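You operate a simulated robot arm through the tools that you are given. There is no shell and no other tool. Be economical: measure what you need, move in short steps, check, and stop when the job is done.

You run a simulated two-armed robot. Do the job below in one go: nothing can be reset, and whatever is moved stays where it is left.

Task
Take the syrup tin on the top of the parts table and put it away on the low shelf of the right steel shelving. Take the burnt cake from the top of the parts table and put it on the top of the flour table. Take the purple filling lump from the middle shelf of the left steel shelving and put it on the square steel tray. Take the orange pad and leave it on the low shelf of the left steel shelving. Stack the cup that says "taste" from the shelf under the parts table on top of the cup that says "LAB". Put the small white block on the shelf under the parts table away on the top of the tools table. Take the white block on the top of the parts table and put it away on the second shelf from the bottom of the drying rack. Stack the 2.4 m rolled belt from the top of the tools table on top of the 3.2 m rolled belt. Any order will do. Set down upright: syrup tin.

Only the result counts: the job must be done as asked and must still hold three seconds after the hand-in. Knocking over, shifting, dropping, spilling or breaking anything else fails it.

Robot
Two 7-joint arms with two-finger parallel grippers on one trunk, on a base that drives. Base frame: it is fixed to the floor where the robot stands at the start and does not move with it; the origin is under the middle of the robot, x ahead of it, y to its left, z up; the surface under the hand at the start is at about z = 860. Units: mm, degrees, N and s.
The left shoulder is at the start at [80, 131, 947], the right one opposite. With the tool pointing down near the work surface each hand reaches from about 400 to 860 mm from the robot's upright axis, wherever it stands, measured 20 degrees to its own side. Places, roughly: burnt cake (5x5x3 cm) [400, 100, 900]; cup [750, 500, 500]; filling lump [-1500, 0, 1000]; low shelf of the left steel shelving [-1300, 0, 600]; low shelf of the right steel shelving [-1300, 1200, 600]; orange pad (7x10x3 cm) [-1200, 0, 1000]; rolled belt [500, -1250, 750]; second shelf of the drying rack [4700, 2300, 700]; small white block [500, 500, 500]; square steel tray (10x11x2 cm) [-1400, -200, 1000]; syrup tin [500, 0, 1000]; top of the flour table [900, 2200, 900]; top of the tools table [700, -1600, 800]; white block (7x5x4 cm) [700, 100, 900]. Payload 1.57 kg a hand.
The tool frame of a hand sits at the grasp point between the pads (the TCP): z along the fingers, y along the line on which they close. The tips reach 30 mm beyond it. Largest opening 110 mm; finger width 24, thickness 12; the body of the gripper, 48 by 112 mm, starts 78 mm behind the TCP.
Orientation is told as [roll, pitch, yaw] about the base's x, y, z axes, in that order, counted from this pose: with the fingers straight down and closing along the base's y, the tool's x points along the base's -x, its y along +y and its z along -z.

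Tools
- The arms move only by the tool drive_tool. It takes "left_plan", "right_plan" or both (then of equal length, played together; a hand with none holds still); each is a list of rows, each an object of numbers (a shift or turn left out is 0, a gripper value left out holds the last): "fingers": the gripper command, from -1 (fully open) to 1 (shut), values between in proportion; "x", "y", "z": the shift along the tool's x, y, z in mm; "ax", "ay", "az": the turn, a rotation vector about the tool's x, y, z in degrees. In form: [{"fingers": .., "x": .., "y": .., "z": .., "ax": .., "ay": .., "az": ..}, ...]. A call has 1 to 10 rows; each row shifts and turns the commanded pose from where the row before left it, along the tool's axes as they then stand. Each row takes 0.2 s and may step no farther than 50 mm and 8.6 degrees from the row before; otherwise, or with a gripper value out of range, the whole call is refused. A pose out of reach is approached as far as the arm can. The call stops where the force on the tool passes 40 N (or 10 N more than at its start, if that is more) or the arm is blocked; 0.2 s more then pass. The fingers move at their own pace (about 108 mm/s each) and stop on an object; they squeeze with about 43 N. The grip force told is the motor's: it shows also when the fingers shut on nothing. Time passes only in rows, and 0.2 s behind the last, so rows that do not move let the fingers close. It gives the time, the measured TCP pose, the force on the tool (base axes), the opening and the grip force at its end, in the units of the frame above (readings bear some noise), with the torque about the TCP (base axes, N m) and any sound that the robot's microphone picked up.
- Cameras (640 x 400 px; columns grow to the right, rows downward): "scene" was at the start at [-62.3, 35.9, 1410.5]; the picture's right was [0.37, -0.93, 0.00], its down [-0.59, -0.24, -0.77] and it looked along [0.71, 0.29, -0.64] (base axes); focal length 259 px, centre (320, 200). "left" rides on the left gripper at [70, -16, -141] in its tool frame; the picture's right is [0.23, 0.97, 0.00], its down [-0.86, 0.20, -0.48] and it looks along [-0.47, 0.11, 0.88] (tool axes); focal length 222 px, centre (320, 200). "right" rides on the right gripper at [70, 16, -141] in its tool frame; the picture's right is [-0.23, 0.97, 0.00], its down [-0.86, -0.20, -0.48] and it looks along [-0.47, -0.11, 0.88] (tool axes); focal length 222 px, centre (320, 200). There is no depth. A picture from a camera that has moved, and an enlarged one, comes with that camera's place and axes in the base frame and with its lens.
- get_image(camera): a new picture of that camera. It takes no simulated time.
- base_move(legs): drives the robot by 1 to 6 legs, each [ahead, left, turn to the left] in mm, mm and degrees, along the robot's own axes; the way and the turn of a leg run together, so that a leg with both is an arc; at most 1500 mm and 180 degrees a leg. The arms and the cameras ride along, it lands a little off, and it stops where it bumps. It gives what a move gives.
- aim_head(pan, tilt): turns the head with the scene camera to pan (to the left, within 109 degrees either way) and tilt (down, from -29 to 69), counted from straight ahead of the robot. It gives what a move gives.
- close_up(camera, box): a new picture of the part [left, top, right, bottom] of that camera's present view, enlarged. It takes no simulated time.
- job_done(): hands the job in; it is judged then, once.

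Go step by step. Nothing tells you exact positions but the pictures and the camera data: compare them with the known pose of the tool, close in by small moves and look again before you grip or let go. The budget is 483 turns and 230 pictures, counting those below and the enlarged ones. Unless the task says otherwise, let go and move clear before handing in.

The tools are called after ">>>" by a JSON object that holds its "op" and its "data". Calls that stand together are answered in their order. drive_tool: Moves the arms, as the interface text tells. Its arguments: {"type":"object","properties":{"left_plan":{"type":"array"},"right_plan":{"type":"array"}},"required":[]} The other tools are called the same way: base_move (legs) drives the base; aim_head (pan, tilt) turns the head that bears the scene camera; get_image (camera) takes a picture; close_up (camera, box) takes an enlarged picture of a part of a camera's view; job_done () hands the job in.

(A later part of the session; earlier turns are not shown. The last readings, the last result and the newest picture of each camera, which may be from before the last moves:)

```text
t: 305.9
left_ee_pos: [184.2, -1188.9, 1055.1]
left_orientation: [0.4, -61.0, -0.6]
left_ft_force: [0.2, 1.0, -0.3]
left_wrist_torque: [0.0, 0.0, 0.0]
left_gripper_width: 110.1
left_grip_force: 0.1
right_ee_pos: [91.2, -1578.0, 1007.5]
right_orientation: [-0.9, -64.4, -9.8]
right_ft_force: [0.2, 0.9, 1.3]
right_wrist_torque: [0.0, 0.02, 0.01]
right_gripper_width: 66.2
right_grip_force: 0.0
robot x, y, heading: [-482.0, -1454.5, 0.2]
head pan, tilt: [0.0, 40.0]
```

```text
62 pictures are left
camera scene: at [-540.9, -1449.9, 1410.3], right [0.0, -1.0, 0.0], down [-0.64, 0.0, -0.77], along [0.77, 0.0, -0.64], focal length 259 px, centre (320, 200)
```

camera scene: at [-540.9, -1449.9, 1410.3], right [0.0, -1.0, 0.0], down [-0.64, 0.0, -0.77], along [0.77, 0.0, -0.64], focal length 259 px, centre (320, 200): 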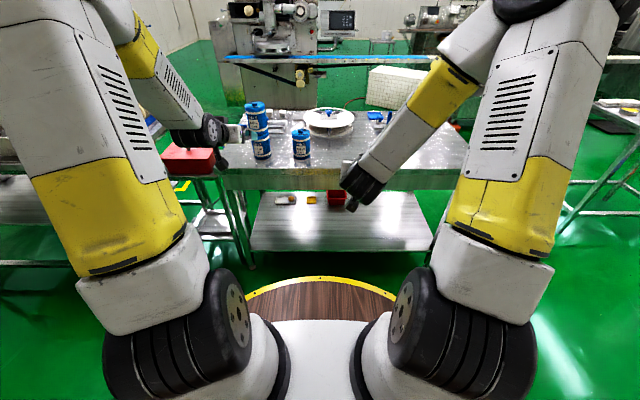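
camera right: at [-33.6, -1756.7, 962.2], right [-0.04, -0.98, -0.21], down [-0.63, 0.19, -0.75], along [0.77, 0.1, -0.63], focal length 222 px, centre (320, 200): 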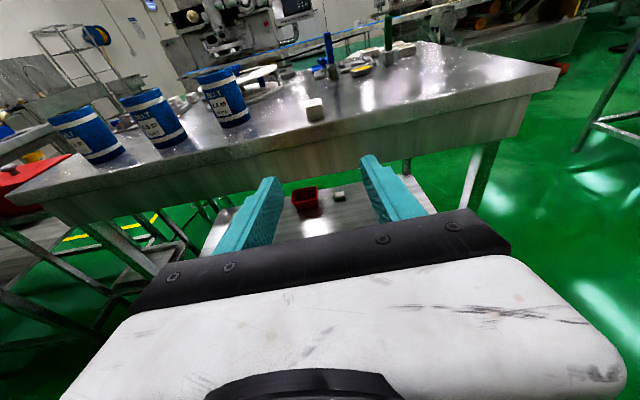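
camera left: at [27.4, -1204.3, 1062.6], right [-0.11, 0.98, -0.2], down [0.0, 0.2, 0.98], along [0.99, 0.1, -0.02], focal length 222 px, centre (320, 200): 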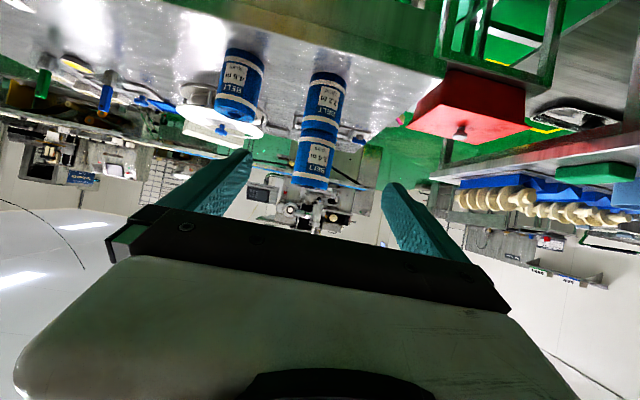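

All that remains is the white block on the parts table top. I drive back there to look.

>>> {"op": "base_move", "data": {"legs": [[0, 1300, 0], [200, 0, 0]]}}

>>> {"op": "get_image", "data": {"camera": "right"}}

>>> {"op": "get_image", "data": {"camera": "scene"}}

>>> {"op": "get_image", "data": {"camera": "left"}}

```text
t: 313.5
left_ee_pos: [394.7, 69.3, 1053.6]
left_orientation: [0.4, -61.1, -1.4]
left_ft_force: [-0.1, -0.2, 0.3]
left_wrist_torque: [0.01, -0.01, -0.01]
left_gripper_width: 109.8
left_grip_force: 0.0
right_ee_pos: [296.1, -317.9, 1007.3]
right_orientation: [-0.8, -64.4, -10.7]
right_ft_force: [0.0, 0.2, 0.2]
right_wrist_torque: [0.0, -0.02, 0.02]
right_gripper_width: 66.1
right_grip_force: 0.2
robot x, y, heading: [-276.6, -187.2, -0.6]
head pan, tilt: [0.0, 40.0]
```

```text
61 pictures are left
camera right: at [145.0, -271.1, 1005.3], right [0.29, 0.94, 0.2], down [-0.1, -0.18, 0.98], along [0.95, -0.3, 0.04], focal length 222 px, centre (320, 200)
```

right: 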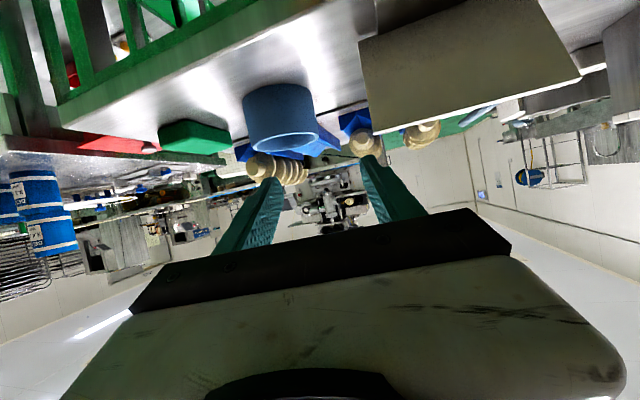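

```text
60 pictures are left
camera scene: at [-333.6, -180.9, 1410.3], right [-0.01, -1.0, 0.0], down [-0.64, 0.01, -0.77], along [0.77, -0.01, -0.64], focal length 259 px, centre (320, 200)
```

scene: 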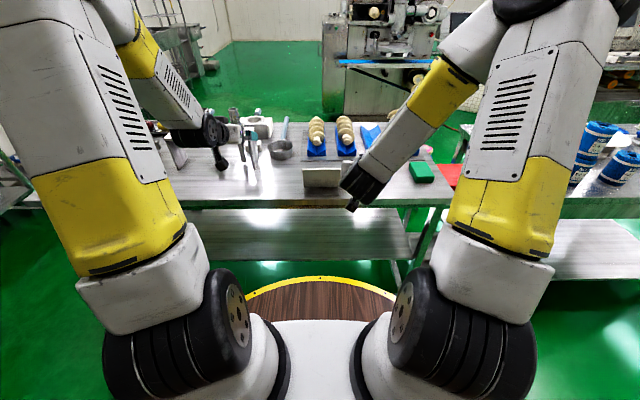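

```text
59 pictures are left
camera left: at [238.2, 56.6, 1062.7], right [-0.09, 0.98, -0.2], down [0.0, 0.2, 0.98], along [1.0, 0.09, -0.02], focal length 222 px, centre (320, 200)
```

left: 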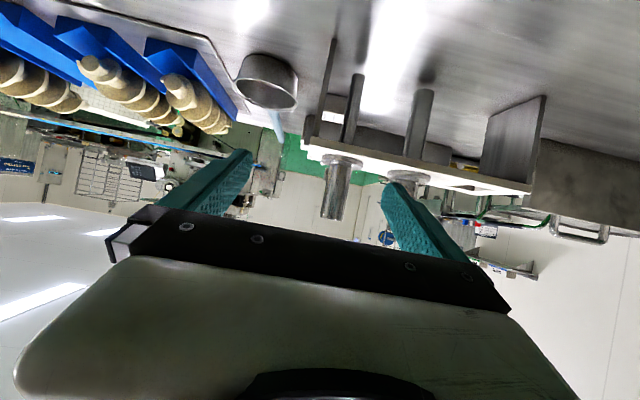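

I raise and tilt the left hand down to see behind the rack.

>>> {"op": "base_move", "data": {"legs": [[-60, -110, 0.6]]}}

>>> {"op": "drive_tool", "data": {"left_plan": [{"z": -22, "x": -40}, {"z": -22, "x": -40}, {"z": -22, "x": -40}, {"z": -22, "x": -40}, {"ay": 8, "z": 20}, {"ay": 8, "z": 30}, {"ay": 8, "z": 30}, {"ay": 8, "z": 20}]}}

>>> {"op": "get_image", "data": {"camera": "left"}}

```text
t: 314.8
left_ee_pos: [331.2, -31.6, 1053.6]
left_orientation: [0.5, -61.0, -0.8]
left_ft_force: [-0.6, -0.3, 0.1]
left_wrist_torque: [0.0, -0.03, 0.0]
left_gripper_width: 109.9
left_grip_force: 0.0
right_ee_pos: [238.2, -418.5, 1006.4]
right_orientation: [-0.8, -64.5, -10.1]
right_ft_force: [-0.2, -0.2, 0.2]
right_wrist_torque: [0.0, 0.02, -0.01]
right_gripper_width: 66.1
right_grip_force: 0.0
robot x, y, heading: [-341.2, -294.4, -0.1]
head pan, tilt: [0.0, 40.0]
```

```text
t: 316.6
left_ee_pos: [406.1, -32.0, 1173.1]
left_orientation: [0.3, -28.9, -0.5]
left_ft_force: [-1.3, 0.2, 0.1]
left_wrist_torque: [-0.02, -0.04, 0.01]
left_gripper_width: 109.9
left_grip_force: 0.1
right_ee_pos: [236.6, -420.0, 1007.2]
right_orientation: [-0.8, -64.4, -10.0]
right_ft_force: [-0.1, 0.6, -0.5]
right_wrist_torque: [0.03, -0.01, -0.02]
right_gripper_width: 65.9
right_grip_force: 0.0
robot x, y, heading: [-336.9, -289.6, 0.4]
head pan, tilt: [0.0, 40.0]
```

```text
58 pictures are left
camera left: at [277.5, -48.1, 1263.3], right [-0.19, 0.98, -0.11], down [0.52, 0.19, 0.83], along [0.83, 0.1, -0.54], focal length 222 px, centre (320, 200)
```

left: 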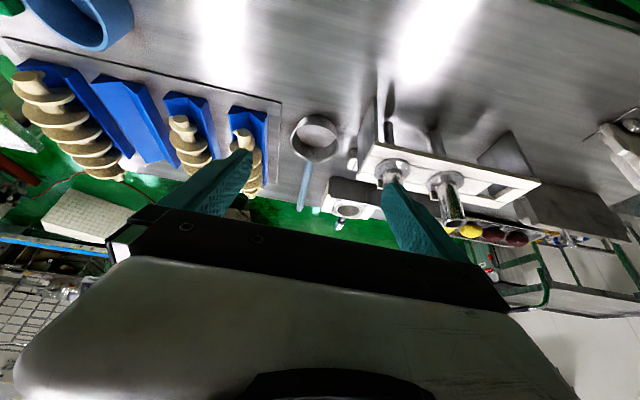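

>>> {"op": "close_up", "data": {"camera": "left", "box": [280, 90, 480, 240]}}

>>> {"op": "close_up", "data": {"camera": "scene", "box": [160, 80, 360, 205]}}

```text
2.67 times, centred on (380, 165) of left
camera zoom: at [277.5, -48.1, 1263.3], right [-0.19, 0.98, -0.11], down [0.52, 0.19, 0.83], along [0.83, 0.1, -0.54], focal length 592 px, centre (160, 293)
```

zoom: 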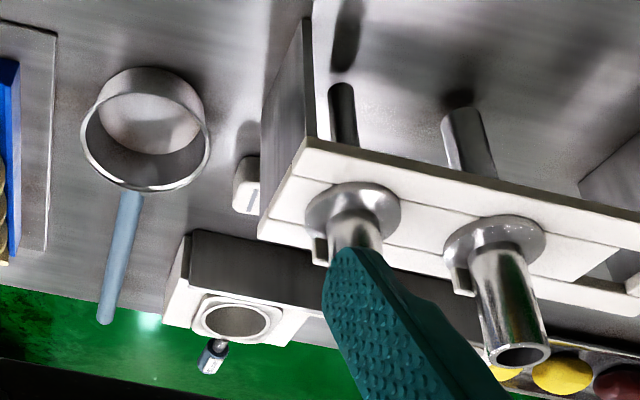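

```text
3.20 times, centred on (260, 142) of scene
camera zoom: at [-394.9, -290.1, 1410.2], right [0.0, -1.0, 0.0], down [-0.64, 0.0, -0.77], along [0.77, 0.0, -0.64], focal length 828 px, centre (512, 384)
```

zoom: 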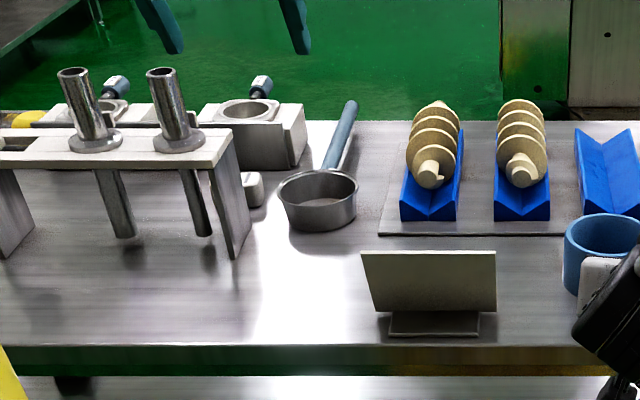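

The white block sits at about x 640–700, y 60–130, just behind the rack's right leg. I'll pick it from straight above with the right hand, so I turn that hand to point down.

>>> {"op": "drive_tool", "data": {"right_plan": [{"ay": 8.4, "x": -30}, {"ay": 8.4, "x": -20}, {"ay": 8.4, "x": -20}, {"ay": 8.4}, {"ay": 8.4}, {"ay": 8.4}, {"ay": 7}, {"ay": 7}]}}

>>> {"op": "drive_tool", "data": {"right_plan": [{"z": -40, "az": -5}, {"z": -40, "az": -5}, {"z": -40}]}}

```text
t: 318.4
left_ee_pos: [407.2, -33.6, 1172.2]
left_orientation: [0.2, -29.1, -0.5]
left_ft_force: [-0.5, 0.2, 0.1]
left_wrist_torque: [0.01, 0.02, -0.02]
left_gripper_width: 110.3
left_grip_force: 0.0
right_ee_pos: [273.6, -425.5, 1064.9]
right_orientation: [-0.3, 0.2, -10.6]
right_ft_force: [0.0, -0.4, -0.6]
right_wrist_torque: [0.03, -0.02, -0.04]
right_gripper_width: 66.2
right_grip_force: 0.0
robot x, y, heading: [-337.2, -297.0, -0.1]
head pan, tilt: [0.0, 40.0]
```

```text
t: 319.2
left_ee_pos: [407.6, -33.4, 1172.5]
left_orientation: [0.2, -29.0, -0.6]
left_ft_force: [0.0, 0.6, 0.1]
left_wrist_torque: [0.03, 0.02, 0.02]
left_gripper_width: 109.8
left_grip_force: 0.1
right_ee_pos: [277.1, -428.0, 1185.1]
right_orientation: [-0.3, 0.1, -0.7]
right_ft_force: [-0.1, -0.3, 0.1]
right_wrist_torque: [0.02, 0.02, -0.01]
right_gripper_width: 65.9
right_grip_force: 0.0
robot x, y, heading: [-336.7, -292.6, -0.1]
head pan, tilt: [0.0, 40.0]
```

Now I move the left hand out of the way to the left, then bring the base up so the right hand comes over the block.

>>> {"op": "drive_tool", "data": {"left_plan": [{"y": 35, "z": -22, "x": 22}, {"y": 35, "z": -22, "x": 22}, {"y": 35, "z": -22, "x": 22}, {"y": 35, "z": -22, "x": 22}, {"y": 35, "z": -22, "x": 22}], "right_plan": [{"y": 34, "fingers": -0.7}, {"y": 34}, {"y": 34}, {"y": 34}, {"y": 34}]}}

>>> {"op": "base_move", "data": {"legs": [[0, 320, 0], [230, 0, 0]]}}

>>> {"op": "get_image", "data": {"camera": "right"}}

>>> {"op": "get_image", "data": {"camera": "scene"}}

```text
t: 320.4
left_ee_pos: [256.8, 140.6, 1215.0]
left_orientation: [0.1, -29.0, -0.5]
left_ft_force: [-0.3, -0.6, 0.3]
left_wrist_torque: [0.04, 0.01, 0.04]
left_gripper_width: 109.7
left_grip_force: 0.0
right_ee_pos: [274.9, -253.1, 1184.9]
right_orientation: [-0.3, 0.2, -0.8]
right_ft_force: [0.9, -1.8, -0.1]
right_wrist_torque: [0.07, 0.01, -0.02]
right_gripper_width: 93.8
right_grip_force: 0.1
robot x, y, heading: [-337.8, -296.1, 0.2]
head pan, tilt: [0.0, 40.0]
```

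```text
t: 323.9
left_ee_pos: [486.2, 480.1, 1214.5]
left_orientation: [0.2, -29.0, 0.0]
left_ft_force: [-0.4, 0.6, 0.0]
left_wrist_torque: [0.01, 0.01, -0.02]
left_gripper_width: 109.8
left_grip_force: 0.2
right_ee_pos: [509.1, 85.0, 1185.5]
right_orientation: [-0.2, 0.1, -0.2]
right_ft_force: [-0.1, -0.4, 0.0]
right_wrist_torque: [-0.01, -0.03, 0.01]
right_gripper_width: 93.5
right_grip_force: 0.1
robot x, y, heading: [-104.8, 39.5, 0.6]
head pan, tilt: [0.0, 40.0]
```

```text
55 pictures are left
camera right: at [438.7, 102.4, 1327.2], right [0.23, 0.97, -0.01], down [0.86, -0.2, 0.48], along [0.46, -0.12, -0.88], focal length 222 px, centre (320, 200)
```

right: 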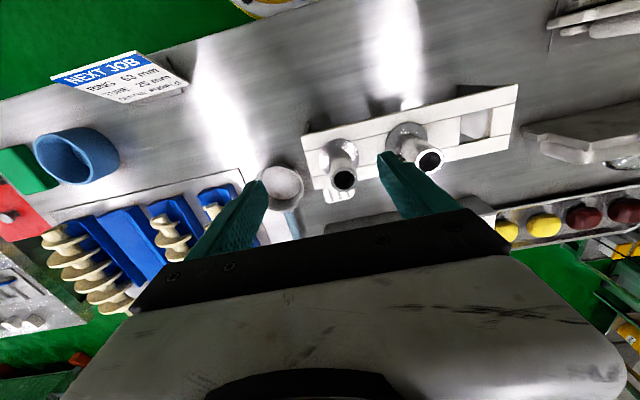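

```text
54 pictures are left
camera scene: at [-159.6, 42.1, 1410.3], right [0.01, -1.0, 0.0], down [-0.64, -0.01, -0.77], along [0.77, 0.01, -0.64], focal length 259 px, centre (320, 200)
```

scene: 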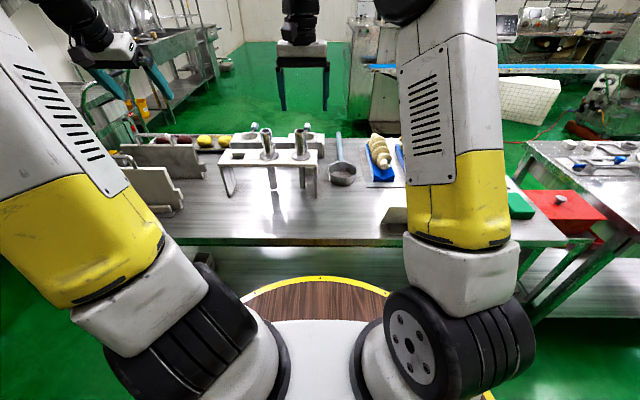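

>>> {"op": "base_move", "data": {"legs": [[90, 0, -0.4]]}}

>>> {"op": "drive_tool", "data": {"right_plan": [{"x": -30}, {"x": -30}]}}

>>> {"op": "get_image", "data": {"camera": "right"}}

>>> {"op": "close_up", "data": {"camera": "right", "box": [230, 70, 430, 195]}}

```text
t: 325.0
left_ee_pos: [581.3, 475.6, 1215.2]
left_orientation: [0.2, -29.0, -0.4]
left_ft_force: [-0.1, 1.2, 0.2]
left_wrist_torque: [0.02, 0.0, 0.01]
left_gripper_width: 110.2
left_grip_force: 0.0
right_ee_pos: [600.3, 81.2, 1185.4]
right_orientation: [-0.2, 0.1, -0.6]
right_ft_force: [0.0, -0.6, 0.8]
right_wrist_torque: [0.01, 0.01, 0.0]
right_gripper_width: 93.4
right_grip_force: 0.1
robot x, y, heading: [-7.2, 38.8, 0.4]
head pan, tilt: [0.0, 40.0]
```

```text
t: 325.6
left_ee_pos: [580.9, 477.3, 1214.7]
left_orientation: [0.2, -29.0, -0.4]
left_ft_force: [-0.6, -0.5, 0.3]
left_wrist_torque: [0.0, -0.01, -0.04]
left_gripper_width: 110.1
left_grip_force: 0.1
right_ee_pos: [662.7, 79.9, 1184.6]
right_orientation: [-0.4, 0.1, -0.6]
right_ft_force: [0.1, 0.0, -0.3]
right_wrist_torque: [0.02, -0.03, -0.05]
right_gripper_width: 93.7
right_grip_force: 0.0
robot x, y, heading: [-12.6, 39.1, -0.1]
head pan, tilt: [0.0, 40.0]
```

```text
53 pictures are left
camera right: at [593.4, 97.1, 1327.1], right [0.24, 0.97, -0.01], down [0.85, -0.21, 0.48], along [0.46, -0.12, -0.88], focal length 222 px, centre (320, 200)
```

right: 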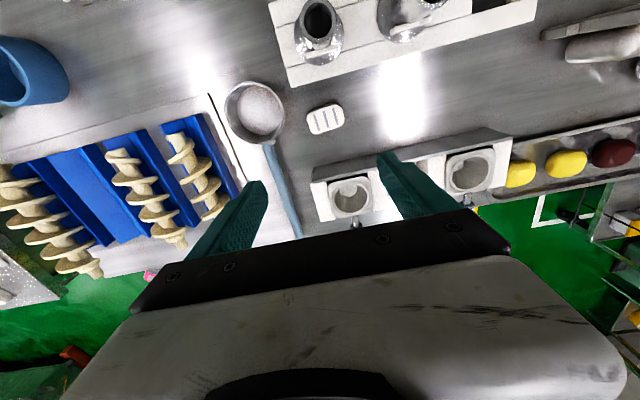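

```text
3.20 times, centred on (330, 132) of right
camera zoom: at [593.4, 97.1, 1327.1], right [0.24, 0.97, -0.01], down [0.85, -0.21, 0.48], along [0.46, -0.12, -0.88], focal length 711 px, centre (288, 416)
```

zoom: 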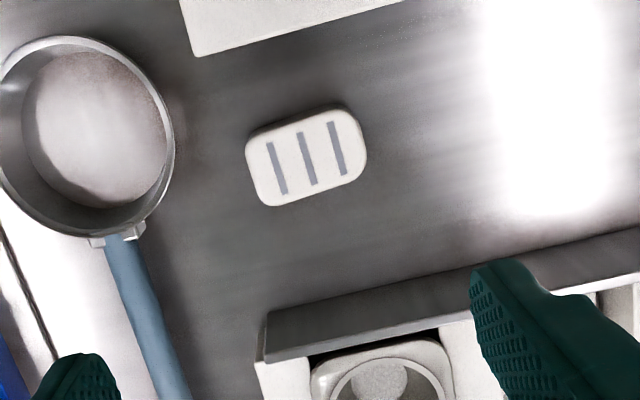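

The block (three stripes) is centred at (656, 90), yaw ≈ 8.6°. I align and descend partway.

>>> {"op": "drive_tool", "data": {"right_plan": [{"x": 6.5, "y": 9.5}, {"az": -4.6}, {"az": -4.6}, {"z": 40}, {"z": 40}, {"z": 40}, {"z": 40}]}}

>>> {"op": "get_image", "data": {"camera": "right"}}

>>> {"op": "get_image", "data": {"camera": "scene"}}

```text
t: 327.2
left_ee_pos: [581.8, 476.5, 1215.1]
left_orientation: [0.1, -28.9, -0.4]
left_ft_force: [-0.5, 0.3, -0.1]
left_wrist_torque: [-0.02, 0.01, 0.0]
left_gripper_width: 110.1
left_grip_force: 0.0
right_ee_pos: [658.1, 94.8, 1024.5]
right_orientation: [-0.2, 0.1, 8.5]
right_ft_force: [-0.3, 0.2, 0.0]
right_wrist_torque: [0.01, 0.01, 0.0]
right_gripper_width: 93.6
right_grip_force: 0.0
robot x, y, heading: [-12.4, 37.7, 0.2]
head pan, tilt: [0.0, 40.0]
```

```text
51 pictures are left
camera right: at [586.1, 100.1, 1166.6], right [0.08, 1.0, -0.01], down [0.88, -0.07, 0.48], along [0.48, -0.04, -0.88], focal length 222 px, centre (320, 200)
```

right: 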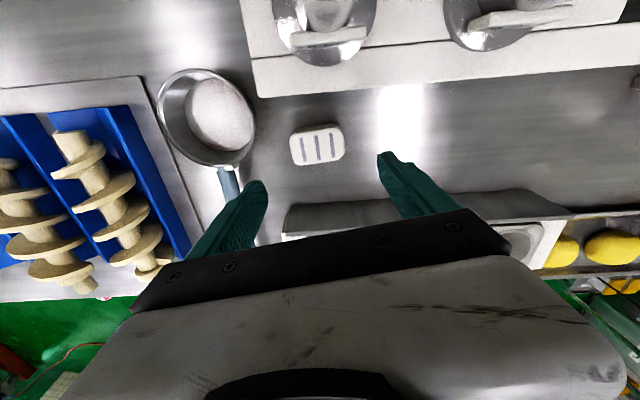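

```text
50 pictures are left
camera scene: at [-67.6, 43.2, 1410.3], right [0.0, -1.0, 0.0], down [-0.64, 0.0, -0.77], along [0.77, 0.0, -0.64], focal length 259 px, centre (320, 200)
```

scene: 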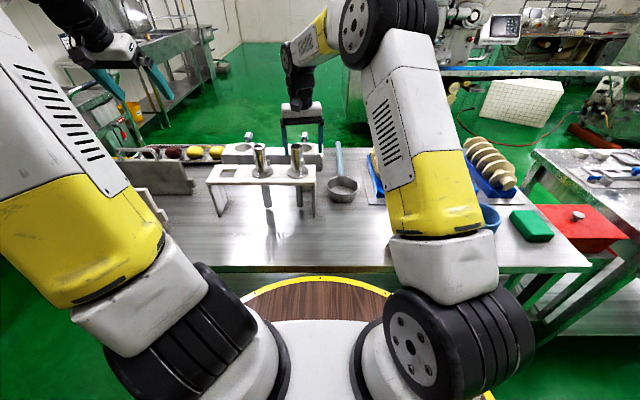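

Aligned; small correction and descend to grasp height.

>>> {"op": "drive_tool", "data": {"right_plan": [{"x": 2.5, "y": -4, "z": 30}, {"z": 40}, {"z": 30}]}}

>>> {"op": "get_image", "data": {"camera": "right"}}

```text
t: 328.0
left_ee_pos: [581.5, 474.7, 1214.1]
left_orientation: [0.1, -28.9, -0.4]
left_ft_force: [0.9, -0.4, 0.1]
left_wrist_torque: [0.01, -0.01, 0.02]
left_gripper_width: 110.3
left_grip_force: 0.1
right_ee_pos: [654.5, 87.5, 923.5]
right_orientation: [-0.3, 0.2, 8.6]
right_ft_force: [1.9, -0.3, 0.7]
right_wrist_torque: [0.08, 0.29, 0.02]
right_gripper_width: 93.4
right_grip_force: 0.1
robot x, y, heading: [-13.2, 39.2, 0.2]
head pan, tilt: [0.0, 40.0]
```

```text
49 pictures are left
camera right: at [583.0, 94.3, 1065.3], right [0.08, 1.0, -0.01], down [0.88, -0.07, 0.48], along [0.48, -0.04, -0.88], focal length 222 px, centre (320, 200)
```

right: 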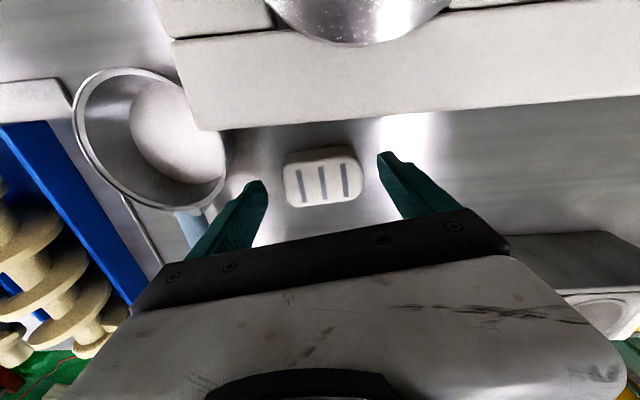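

There is a slight torque: the hand camera (at x≈583) is right beside the tube. I raise at once and check the tube.

>>> {"op": "drive_tool", "data": {"right_plan": [{"z": -30}, {"z": -40}, {"z": -40}, {"z": -40}, {"z": -40}, {"z": -40}]}}

>>> {"op": "close_up", "data": {"camera": "right", "box": [220, 0, 560, 210]}}

>>> {"op": "close_up", "data": {"camera": "scene", "box": [190, 110, 390, 235]}}

```text
t: 329.4
left_ee_pos: [582.9, 477.3, 1214.3]
left_orientation: [0.1, -29.0, -0.4]
left_ft_force: [0.5, 0.7, -0.1]
left_wrist_torque: [-0.01, 0.0, -0.02]
left_gripper_width: 110.0
left_grip_force: 0.0
right_ee_pos: [653.7, 87.1, 1154.8]
right_orientation: [-0.3, 0.1, 8.6]
right_ft_force: [-0.2, -0.1, 0.4]
right_wrist_torque: [-0.01, 0.0, -0.02]
right_gripper_width: 93.7
right_grip_force: 0.2
robot x, y, heading: [-11.9, 39.9, 0.3]
head pan, tilt: [0.0, 40.0]
```

```text
1.88 times, centred on (390, 105) of right
camera zoom: at [582.6, 92.6, 1297.2], right [0.08, 1.0, -0.01], down [0.88, -0.07, 0.48], along [0.47, -0.04, -0.88], focal length 418 px, centre (188, 379)
```

zoom: 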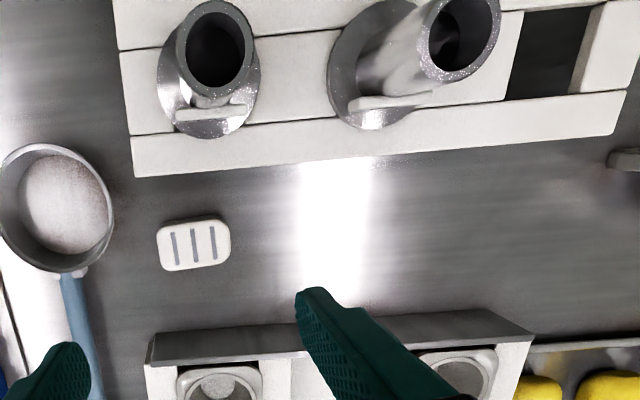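

```text
3.20 times, centred on (290, 172) of scene
camera zoom: at [-67.3, 43.3, 1410.3], right [0.0, -1.0, 0.0], down [-0.64, 0.0, -0.77], along [0.77, 0.0, -0.64], focal length 828 px, centre (416, 288)
```

zoom: 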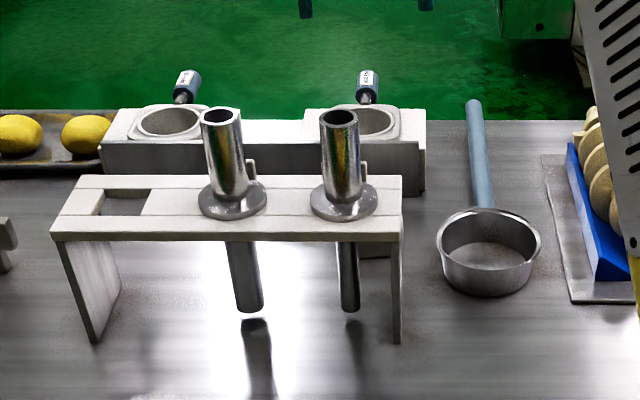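

The tubes and rack stand as before. I turn the hand by 180° so its camera faces the far side.

>>> {"op": "drive_tool", "data": {"right_plan": [{"az": -8.6, "z": -10}, {"az": -8.6, "z": -10}, {"az": -8.6}, {"az": -8.6}, {"az": -8.6}, {"az": -8.6}, {"az": -8.6}, {"az": -8.6}, {"az": -8.6}, {"az": -8.6}]}}

>>> {"op": "drive_tool", "data": {"right_plan": [{"az": -8.6}, {"az": -8.6}, {"az": -8.6}, {"az": -8.6}, {"az": -8.6}, {"az": -8.6}, {"az": -8.6}, {"az": -8.6}, {"az": -8.6}, {"az": -8.6}]}}

```text
t: 331.6
left_ee_pos: [581.5, 476.2, 1215.3]
left_orientation: [0.2, -29.0, -0.5]
left_ft_force: [-0.4, 0.1, 0.0]
left_wrist_torque: [0.01, 0.0, 0.01]
left_gripper_width: 109.8
left_grip_force: 0.0
right_ee_pos: [652.0, 84.8, 1174.0]
right_orientation: [0.1, 0.3, 94.7]
right_ft_force: [0.1, -1.0, -0.2]
right_wrist_torque: [0.01, 0.0, -0.01]
right_gripper_width: 93.5
right_grip_force: 0.1
robot x, y, heading: [-11.3, 35.5, 0.2]
head pan, tilt: [0.0, 40.0]
```

```text
t: 333.8
left_ee_pos: [582.1, 476.2, 1214.8]
left_orientation: [0.2, -28.8, -0.4]
left_ft_force: [0.1, -0.4, 0.5]
left_wrist_torque: [-0.02, -0.01, -0.03]
left_gripper_width: 109.9
left_grip_force: 0.1
right_ee_pos: [652.7, 87.3, 1174.6]
right_orientation: [0.3, -0.1, -179.1]
right_ft_force: [0.4, 0.7, 0.4]
right_wrist_torque: [-0.02, -0.01, 0.02]
right_gripper_width: 93.4
right_grip_force: 0.1
robot x, y, heading: [-13.8, 38.8, 0.4]
head pan, tilt: [0.0, 40.0]
```

>>> {"op": "drive_tool", "data": {"right_plan": [{"az": -7.7}, {"x": 3.7, "y": -2.6}, {"z": 40}, {"z": 30}]}}

>>> {"op": "get_image", "data": {"camera": "right"}}

>>> {"op": "get_image", "data": {"camera": "scene"}}

```text
t: 334.8
left_ee_pos: [581.9, 476.9, 1214.3]
left_orientation: [0.2, -29.1, -0.4]
left_ft_force: [0.2, -0.4, -0.8]
left_wrist_torque: [0.0, 0.02, -0.02]
left_gripper_width: 110.0
left_grip_force: 0.1
right_ee_pos: [654.9, 89.3, 1104.2]
right_orientation: [0.3, -0.1, -171.7]
right_ft_force: [0.3, -0.4, -0.1]
right_wrist_torque: [0.01, 0.0, 0.01]
right_gripper_width: 93.4
right_grip_force: 0.0
robot x, y, heading: [-10.8, 40.5, 0.0]
head pan, tilt: [0.0, 40.0]
```

```text
46 pictures are left
camera right: at [725.9, 83.6, 1245.8], right [-0.08, -1.0, 0.01], down [-0.87, 0.08, 0.48], along [-0.48, 0.04, -0.88], focal length 222 px, centre (320, 200)
```

right: 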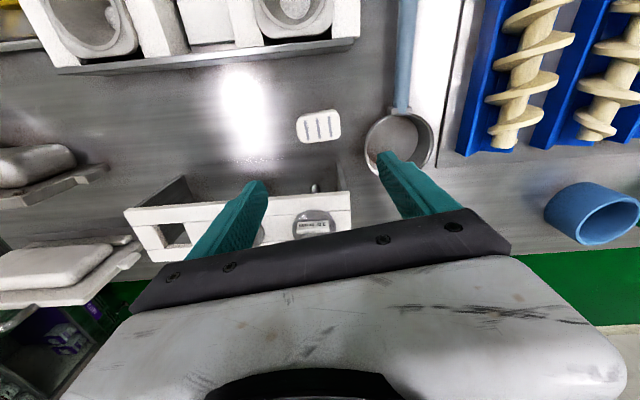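

```text
45 pictures are left
camera scene: at [-67.5, 43.3, 1410.3], right [0.0, -1.0, 0.0], down [-0.64, 0.0, -0.77], along [0.77, 0.0, -0.64], focal length 259 px, centre (320, 200)
```

scene: 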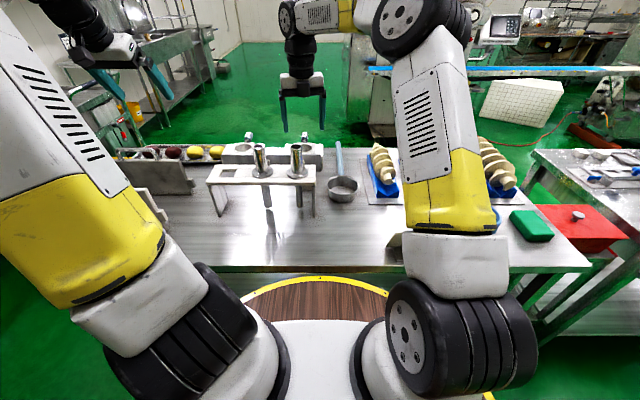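

>>> {"op": "drive_tool", "data": {"right_plan": [{"z": 40, "x": 3}, {"z": 40}, {"z": 40}]}}

>>> {"op": "get_image", "data": {"camera": "right"}}

```text
t: 335.6
left_ee_pos: [582.3, 475.6, 1215.5]
left_orientation: [0.2, -29.0, -0.4]
left_ft_force: [0.2, 0.1, 0.8]
left_wrist_torque: [-0.01, -0.04, -0.04]
left_gripper_width: 109.9
left_grip_force: 0.1
right_ee_pos: [657.0, 89.1, 984.2]
right_orientation: [0.3, 0.0, -171.7]
right_ft_force: [0.1, -0.2, -0.2]
right_wrist_torque: [0.0, -0.02, -0.01]
right_gripper_width: 93.5
right_grip_force: 0.1
robot x, y, heading: [-12.3, 42.3, -0.2]
head pan, tilt: [0.0, 40.0]
```

```text
44 pictures are left
camera right: at [727.5, 84.2, 1126.6], right [-0.09, -1.0, 0.01], down [-0.87, 0.08, 0.48], along [-0.48, 0.04, -0.88], focal length 222 px, centre (320, 200)
```

right: 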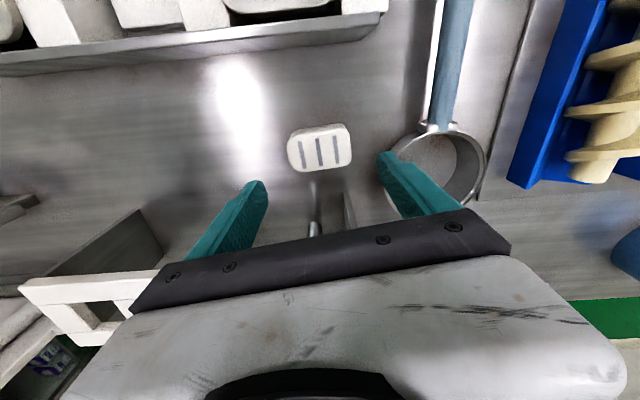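

>>> {"op": "drive_tool", "data": {"right_plan": [{"z": 35, "x": 4}, {"z": 30}]}}

>>> {"op": "get_image", "data": {"camera": "right"}}

```text
t: 336.2
left_ee_pos: [581.1, 475.3, 1215.4]
left_orientation: [0.3, -29.1, -0.5]
left_ft_force: [-0.6, 0.4, -0.1]
left_wrist_torque: [0.01, -0.04, -0.01]
left_gripper_width: 110.3
left_grip_force: 0.1
right_ee_pos: [661.6, 88.6, 917.9]
right_orientation: [0.4, -0.2, -171.7]
right_ft_force: [-0.2, -0.1, 0.3]
right_wrist_torque: [-0.02, -0.05, 0.04]
right_gripper_width: 93.5
right_grip_force: 0.1
robot x, y, heading: [-10.0, 42.1, 0.4]
head pan, tilt: [0.0, 40.0]
```

```text
43 pictures are left
camera right: at [732.3, 84.0, 1061.2], right [-0.08, -1.0, 0.01], down [-0.87, 0.08, 0.48], along [-0.48, 0.04, -0.88], focal length 222 px, centre (320, 200)
```

right: 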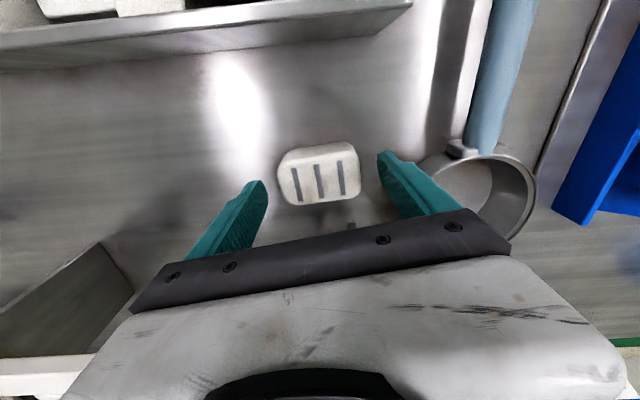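

Well centred, no contact. Descend the last bit and close.

>>> {"op": "drive_tool", "data": {"right_plan": [{"z": 12}, {"z": 9}]}}

>>> {"op": "drive_tool", "data": {"right_plan": [{"fingers": 1}, {"fingers": 1}, {"fingers": 1}]}}

>>> {"op": "get_image", "data": {"camera": "right"}}

```text
t: 336.8
left_ee_pos: [581.5, 476.3, 1214.0]
left_orientation: [0.2, -29.0, -0.5]
left_ft_force: [-0.2, -0.1, -1.1]
left_wrist_torque: [-0.01, 0.03, -0.01]
left_gripper_width: 110.0
left_grip_force: 0.2
right_ee_pos: [660.8, 88.9, 898.2]
right_orientation: [0.3, -0.2, -171.7]
right_ft_force: [0.2, -0.9, -0.4]
right_wrist_torque: [0.01, -0.02, -0.03]
right_gripper_width: 93.5
right_grip_force: 0.1
robot x, y, heading: [-16.4, 42.0, 0.5]
head pan, tilt: [0.0, 40.0]
```

```text
t: 337.6
left_ee_pos: [581.5, 476.5, 1214.9]
left_orientation: [0.2, -29.0, -0.4]
left_ft_force: [0.3, 0.2, 0.5]
left_wrist_torque: [0.02, 0.01, 0.01]
left_gripper_width: 110.0
left_grip_force: 0.0
right_ee_pos: [662.2, 87.2, 897.8]
right_orientation: [0.4, -0.2, -171.7]
right_ft_force: [0.3, 0.1, -0.1]
right_wrist_torque: [-0.05, 0.03, 0.01]
right_gripper_width: 67.7
right_grip_force: 42.9
robot x, y, heading: [-6.9, 35.5, 0.1]
head pan, tilt: [0.0, 40.0]
```

```text
42 pictures are left
camera right: at [733.0, 82.8, 1040.1], right [-0.08, -1.0, 0.01], down [-0.87, 0.08, 0.48], along [-0.48, 0.03, -0.88], focal length 222 px, centre (320, 200)
```

right: 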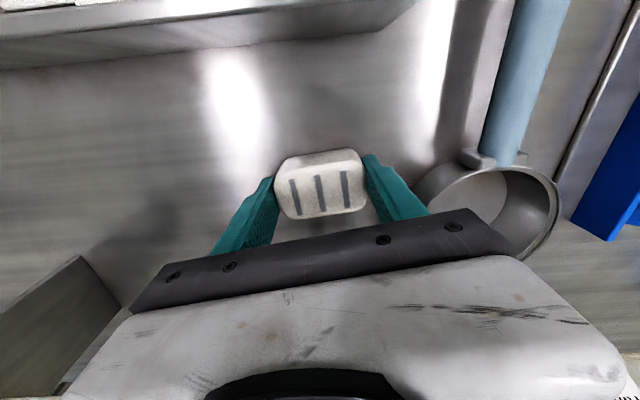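

Gripped (68 mm). I lift straight up.

>>> {"op": "drive_tool", "data": {"right_plan": [{"z": -15}, {"z": -40}, {"z": -40}, {"z": -40}, {"z": -40}, {"z": -40}, {"z": -40}, {"z": -20}]}}

>>> {"op": "base_move", "data": {"legs": [[-350, 0, 0], [0, -200, 0]]}}

>>> {"op": "get_image", "data": {"camera": "scene"}}

```text
t: 339.4
left_ee_pos: [580.7, 476.1, 1215.6]
left_orientation: [0.2, -29.0, -0.3]
left_ft_force: [-0.4, 0.3, -0.2]
left_wrist_torque: [-0.02, 0.04, 0.01]
left_gripper_width: 110.1
left_grip_force: 0.2
right_ee_pos: [663.1, 89.4, 1176.7]
right_orientation: [0.3, -0.1, -171.7]
right_ft_force: [0.3, 0.1, -0.9]
right_wrist_torque: [0.01, -0.02, -0.02]
right_gripper_width: 68.0
right_grip_force: 43.0
robot x, y, heading: [-9.8, 36.7, 0.2]
head pan, tilt: [0.0, 40.0]
```

```text
t: 342.9
left_ee_pos: [235.0, 261.1, 1215.5]
left_orientation: [0.2, -28.9, -0.5]
left_ft_force: [0.2, -0.7, 0.3]
left_wrist_torque: [-0.04, -0.03, 0.0]
left_gripper_width: 109.7
left_grip_force: 0.1
right_ee_pos: [315.9, -123.0, 1176.3]
right_orientation: [0.3, -0.2, -171.9]
right_ft_force: [0.4, 0.5, -0.6]
right_wrist_torque: [-0.03, 0.0, -0.01]
right_gripper_width: 67.5
right_grip_force: 42.4
robot x, y, heading: [-357.8, -173.1, -0.1]
head pan, tilt: [0.0, 40.0]
```

```text
41 pictures are left
camera scene: at [-415.7, -168.1, 1410.3], right [0.0, -1.0, 0.0], down [-0.64, 0.0, -0.77], along [0.77, 0.0, -0.64], focal length 259 px, centre (320, 200)
```

scene: 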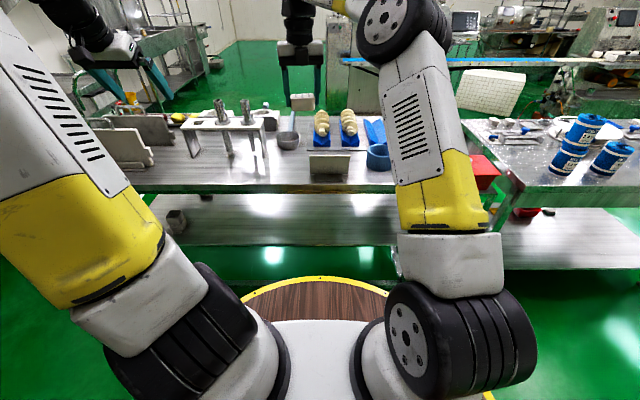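

The block is held. I drive to the gap beyond the parts table and look toward the drying rack.

>>> {"op": "base_move", "data": {"legs": [[0, 1320, 0]]}}

>>> {"op": "aim_head", "data": {"pan": 0, "tilt": 12}}

>>> {"op": "get_image", "data": {"camera": "scene"}}

```text
t: 349.5
left_ee_pos: [215.5, 1588.4, 1214.1]
left_orientation: [0.1, -28.9, 0.4]
left_ft_force: [-0.6, 0.0, -0.1]
left_wrist_torque: [-0.03, 0.03, 0.02]
left_gripper_width: 110.2
left_grip_force: 0.1
right_ee_pos: [302.8, 1206.7, 1175.7]
right_orientation: [0.3, -0.1, -170.9]
right_ft_force: [0.2, 0.1, -1.0]
right_wrist_torque: [-0.04, 0.02, -0.02]
right_gripper_width: 67.1
right_grip_force: 42.7
robot x, y, heading: [-368.1, 1143.1, 0.8]
head pan, tilt: [0.0, 40.0]
```

```text
t: 350.5
left_ee_pos: [215.6, 1589.6, 1215.4]
left_orientation: [0.1, -29.0, 0.4]
left_ft_force: [-0.6, -0.2, 0.9]
left_wrist_torque: [0.0, 0.0, 0.02]
left_gripper_width: 110.0
left_grip_force: 0.0
right_ee_pos: [302.2, 1206.0, 1174.7]
right_orientation: [0.4, -0.1, -170.8]
right_ft_force: [0.0, -0.2, -2.0]
right_wrist_torque: [-0.01, 0.01, -0.02]
right_gripper_width: 67.4
right_grip_force: 42.6
robot x, y, heading: [-374.1, 1145.2, 1.0]
head pan, tilt: [0.0, 12.0]
```

```text
40 pictures are left
camera scene: at [-419.6, 1148.2, 1454.6], right [0.02, -1.0, 0.0], down [-0.21, 0.0, -0.98], along [0.98, 0.02, -0.21], focal length 259 px, centre (320, 200)
```

scene: 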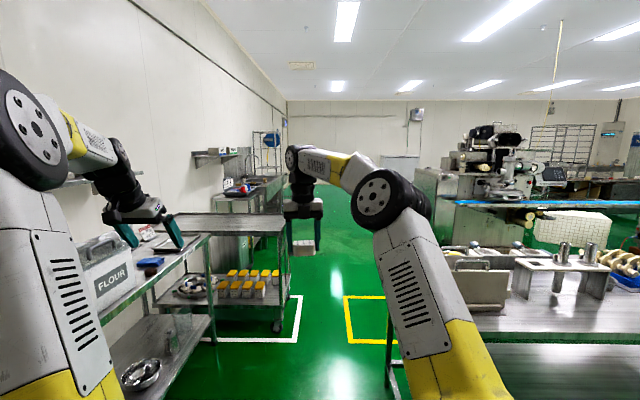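

>>> {"op": "close_up", "data": {"camera": "scene", "box": [190, 110, 350, 250]}}

```text
2.86 times, centred on (270, 180) of scene
camera zoom: at [-419.6, 1148.2, 1454.6], right [0.02, -1.0, 0.0], down [-0.21, 0.0, -0.98], along [0.98, 0.02, -0.21], focal length 740 px, centre (463, 257)
```

zoom: 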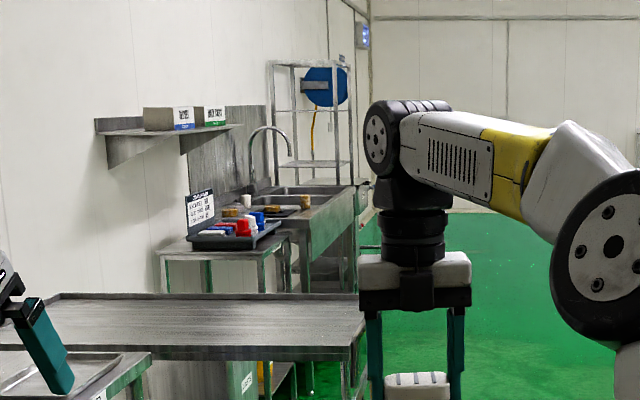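

The drying rack is the wire rack beyond the sinks along the left wall. I drive there in stages, keeping between the table end and the cart.

>>> {"op": "base_move", "data": {"legs": [[0, 0, -1], [1310, 0, 0], [340, -70, 0], [1000, 0, 0]]}}

>>> {"op": "get_image", "data": {"camera": "scene"}}

```text
t: 364.1
left_ee_pos: [2889.9, 1490.9, 1215.8]
left_orientation: [0.2, -29.0, -1.1]
left_ft_force: [0.2, -0.5, 0.4]
left_wrist_torque: [0.0, -0.03, -0.02]
left_gripper_width: 110.2
left_grip_force: 0.0
right_ee_pos: [2967.0, 1103.5, 1176.1]
right_orientation: [0.3, -0.1, -172.4]
right_ft_force: [1.0, -0.8, -1.2]
right_wrist_torque: [-0.02, -0.02, 0.0]
right_gripper_width: 67.1
right_grip_force: 43.4
robot x, y, heading: [2292.5, 1059.2, -0.8]
head pan, tilt: [0.0, 12.0]
```

```text
38 pictures are left
camera scene: at [2243.5, 1064.7, 1454.7], right [-0.01, -1.0, 0.0], down [-0.21, 0.0, -0.98], along [0.98, -0.01, -0.21], focal length 259 px, centre (320, 200)
```

scene: 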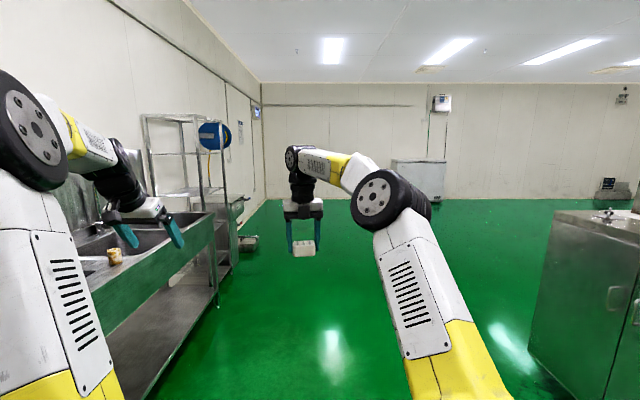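

>>> {"op": "base_move", "data": {"legs": [[1450, 0, 0.8]]}}

>>> {"op": "aim_head", "data": {"pan": 55, "tilt": 20}}

>>> {"op": "get_image", "data": {"camera": "scene"}}

```text
t: 371.3
left_ee_pos: [4335.5, 1505.4, 1216.1]
left_orientation: [0.2, -28.9, 0.1]
left_ft_force: [0.0, 0.3, 0.0]
left_wrist_torque: [-0.02, -0.03, 0.0]
left_gripper_width: 109.7
left_grip_force: 0.1
right_ee_pos: [4420.8, 1122.2, 1174.6]
right_orientation: [0.3, -0.1, -171.2]
right_ft_force: [0.6, 0.4, -1.0]
right_wrist_torque: [-0.01, -0.01, 0.04]
right_gripper_width: 67.1
right_grip_force: 42.9
robot x, y, heading: [3746.5, 1064.9, 0.5]
head pan, tilt: [0.0, 12.0]
```

```text
t: 372.6
left_ee_pos: [4336.0, 1506.3, 1214.7]
left_orientation: [0.2, -29.0, 0.0]
left_ft_force: [1.1, -0.4, 0.1]
left_wrist_torque: [0.0, 0.02, -0.04]
left_gripper_width: 110.0
left_grip_force: 0.1
right_ee_pos: [4420.5, 1120.8, 1175.2]
right_orientation: [0.3, -0.1, -171.2]
right_ft_force: [0.5, -0.2, -1.5]
right_wrist_torque: [0.05, -0.02, 0.02]
right_gripper_width: 67.2
right_grip_force: 43.2
robot x, y, heading: [3750.5, 1064.7, 0.6]
head pan, tilt: [55.0, 20.0]
```

```text
37 pictures are left
camera scene: at [3658.1, 1143.1, 1441.7], right [0.83, -0.56, 0.0], down [-0.19, -0.28, -0.94], along [0.53, 0.78, -0.34], focal length 259 px, centre (320, 200)
```

scene: 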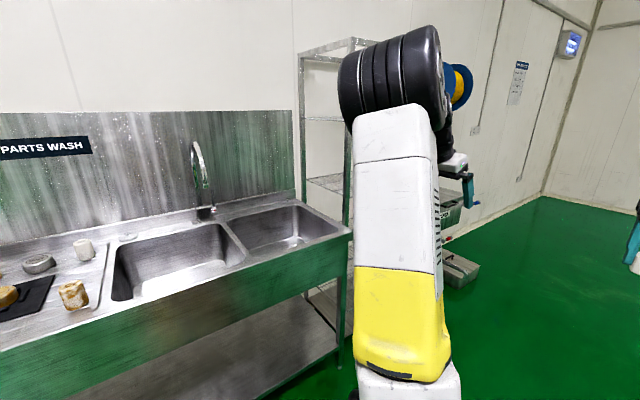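

>>> {"op": "base_move", "data": {"legs": [[930, 0, 0], [0, 0, 89.5]]}}

>>> {"op": "aim_head", "data": {"pan": 0, "tilt": 28}}

>>> {"op": "get_image", "data": {"camera": "scene"}}

```text
t: 381.2
left_ee_pos: [4223.4, 1672.8, 1214.3]
left_orientation: [0.3, -29.0, 90.2]
left_ft_force: [-1.0, 0.0, -0.3]
left_wrist_torque: [-0.01, 0.0, 0.03]
left_gripper_width: 110.0
left_grip_force: 0.0
right_ee_pos: [4609.4, 1759.7, 1175.0]
right_orientation: [0.3, 0.0, -81.1]
right_ft_force: [0.0, -0.8, -1.1]
right_wrist_torque: [-0.02, 0.01, 0.02]
right_gripper_width: 67.2
right_grip_force: 42.9
robot x, y, heading: [4669.0, 1085.7, 90.9]
head pan, tilt: [55.0, 20.0]
```

```text
t: 382.4
left_ee_pos: [4223.6, 1673.3, 1215.5]
left_orientation: [0.2, -28.9, 90.3]
left_ft_force: [0.2, -0.9, -0.9]
left_wrist_torque: [0.01, 0.0, -0.01]
left_gripper_width: 110.1
left_grip_force: 0.1
right_ee_pos: [4609.6, 1759.3, 1175.1]
right_orientation: [0.3, -0.1, -81.1]
right_ft_force: [-0.4, -0.4, -0.8]
right_wrist_torque: [0.0, -0.02, -0.01]
right_gripper_width: 67.1
right_grip_force: 42.8
robot x, y, heading: [4668.4, 1084.0, 90.7]
head pan, tilt: [0.0, 28.0]
```

```text
36 pictures are left
camera scene: at [4666.4, 1040.5, 1428.8], right [1.0, 0.02, 0.0], down [0.01, -0.47, -0.88], along [-0.01, 0.88, -0.47], focal length 259 px, centre (320, 200)
```

scene: 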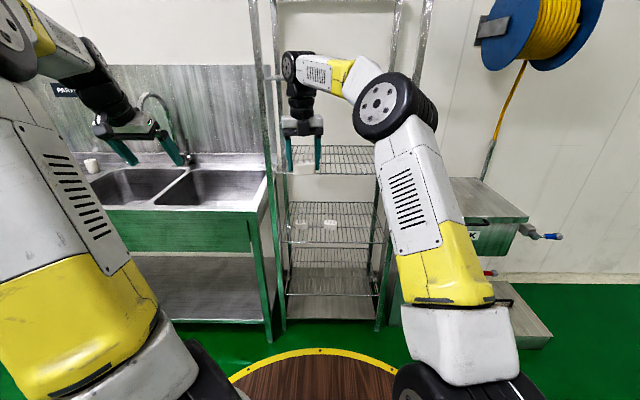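

>>> {"op": "close_up", "data": {"camera": "scene", "box": [250, 130, 410, 340]}}

```text
1.90 times, centred on (330, 235) of scene
camera zoom: at [4666.4, 1040.5, 1428.8], right [1.0, 0.02, 0.0], down [0.01, -0.47, -0.88], along [-0.01, 0.88, -0.47], focal length 493 px, centre (301, 133)
```

zoom: 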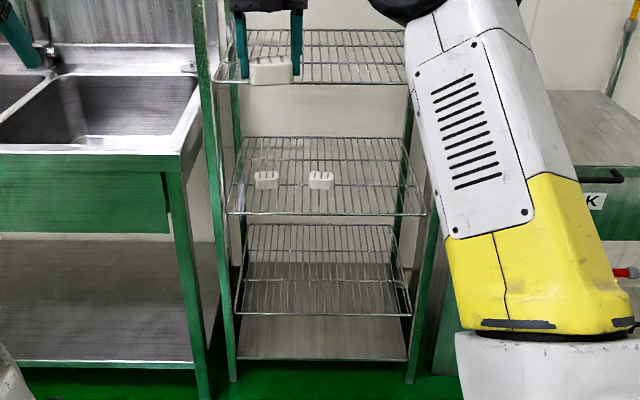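

The second shelf (the wire one at z≈680, which already holds two such blocks) is my target. The block must be regripped from the side to go in flat, so I look at the flat grey top to the right as a temporary rest.

>>> {"op": "aim_head", "data": {"pan": -35, "tilt": 35}}

>>> {"op": "get_image", "data": {"camera": "scene"}}

```text
t: 383.4
left_ee_pos: [4224.4, 1672.9, 1215.2]
left_orientation: [0.1, -29.0, 90.2]
left_ft_force: [0.5, -0.9, -0.3]
left_wrist_torque: [0.0, -0.02, 0.03]
left_gripper_width: 110.2
left_grip_force: 0.0
right_ee_pos: [4608.7, 1759.8, 1176.0]
right_orientation: [0.3, -0.1, -81.0]
right_ft_force: [-0.3, -0.2, -0.9]
right_wrist_torque: [0.02, 0.0, -0.01]
right_gripper_width: 66.9
right_grip_force: 42.6
robot x, y, heading: [4669.6, 1082.1, 90.6]
head pan, tilt: [-35.0, 35.0]
```

```text
34 pictures are left
camera scene: at [4717.2, 1022.2, 1417.8], right [0.83, -0.56, 0.0], down [-0.32, -0.47, -0.82], along [0.46, 0.68, -0.57], focal length 259 px, centre (320, 200)
```

scene: 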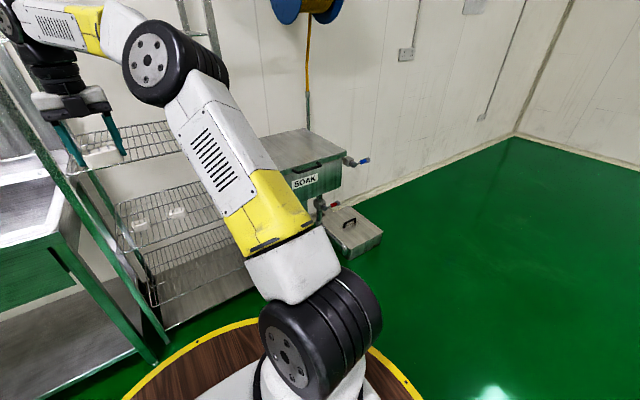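

I use the lid of the SOAK tank (flat, z≈820) as a temporary rest. I move the hand over it.

>>> {"op": "base_move", "data": {"legs": [[0, -560, -0.6], [330, 0, 0]]}}

>>> {"op": "get_image", "data": {"camera": "right"}}

>>> {"op": "aim_head", "data": {"pan": 0, "tilt": 40}}

>>> {"op": "get_image", "data": {"camera": "scene"}}

```text
t: 388.5
left_ee_pos: [4803.1, 2018.6, 1215.1]
left_orientation: [0.2, -29.0, 89.4]
left_ft_force: [-0.2, 0.2, -0.2]
left_wrist_torque: [-0.03, 0.01, 0.02]
left_gripper_width: 109.9
left_grip_force: 0.1
right_ee_pos: [5187.5, 2098.6, 1175.2]
right_orientation: [0.2, -0.2, -81.8]
right_ft_force: [0.3, 0.1, -0.4]
right_wrist_torque: [0.01, -0.01, 0.02]
right_gripper_width: 67.0
right_grip_force: 42.9
robot x, y, heading: [5240.0, 1424.1, 90.1]
head pan, tilt: [-35.0, 35.0]
```

```text
33 pictures are left
camera right: at [5193.1, 2170.6, 1317.6], right [1.0, -0.09, 0.01], down [-0.08, -0.87, 0.48], along [-0.04, -0.48, -0.88], focal length 222 px, centre (320, 200)
```

right: 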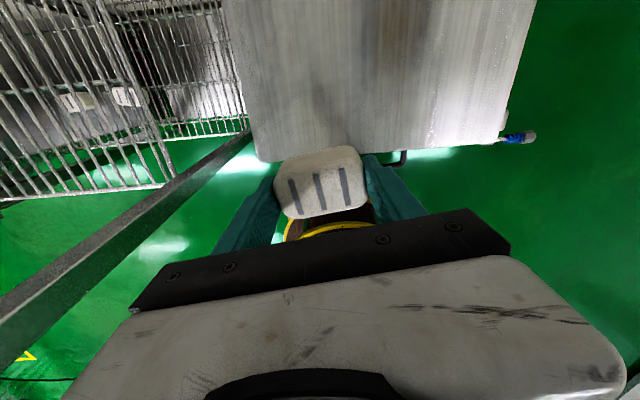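

```text
t: 389.5
left_ee_pos: [4802.6, 2018.6, 1215.0]
left_orientation: [0.1, -28.9, 89.5]
left_ft_force: [0.2, 0.5, 0.5]
left_wrist_torque: [0.01, -0.01, 0.0]
left_gripper_width: 110.1
left_grip_force: 0.0
right_ee_pos: [5188.4, 2098.9, 1174.6]
right_orientation: [0.2, -0.1, -81.9]
right_ft_force: [-0.2, 0.2, -1.1]
right_wrist_torque: [0.02, 0.01, 0.01]
right_gripper_width: 67.2
right_grip_force: 43.2
robot x, y, heading: [5237.6, 1423.3, 90.1]
head pan, tilt: [0.0, 40.0]
```

```text
32 pictures are left
camera scene: at [5235.6, 1373.6, 1410.3], right [1.0, 0.0, 0.0], down [0.0, -0.64, -0.77], along [0.0, 0.77, -0.64], focal length 259 px, centre (320, 200)
```

scene: 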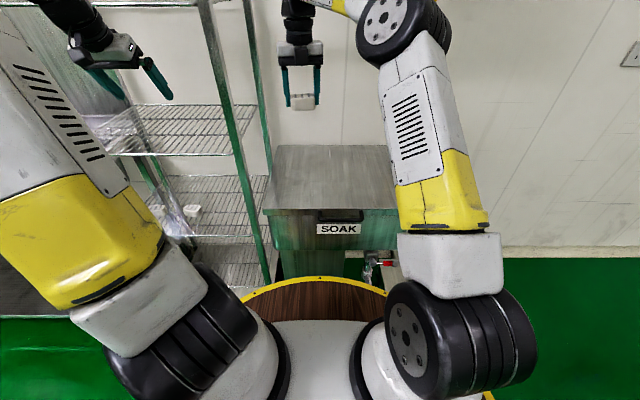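

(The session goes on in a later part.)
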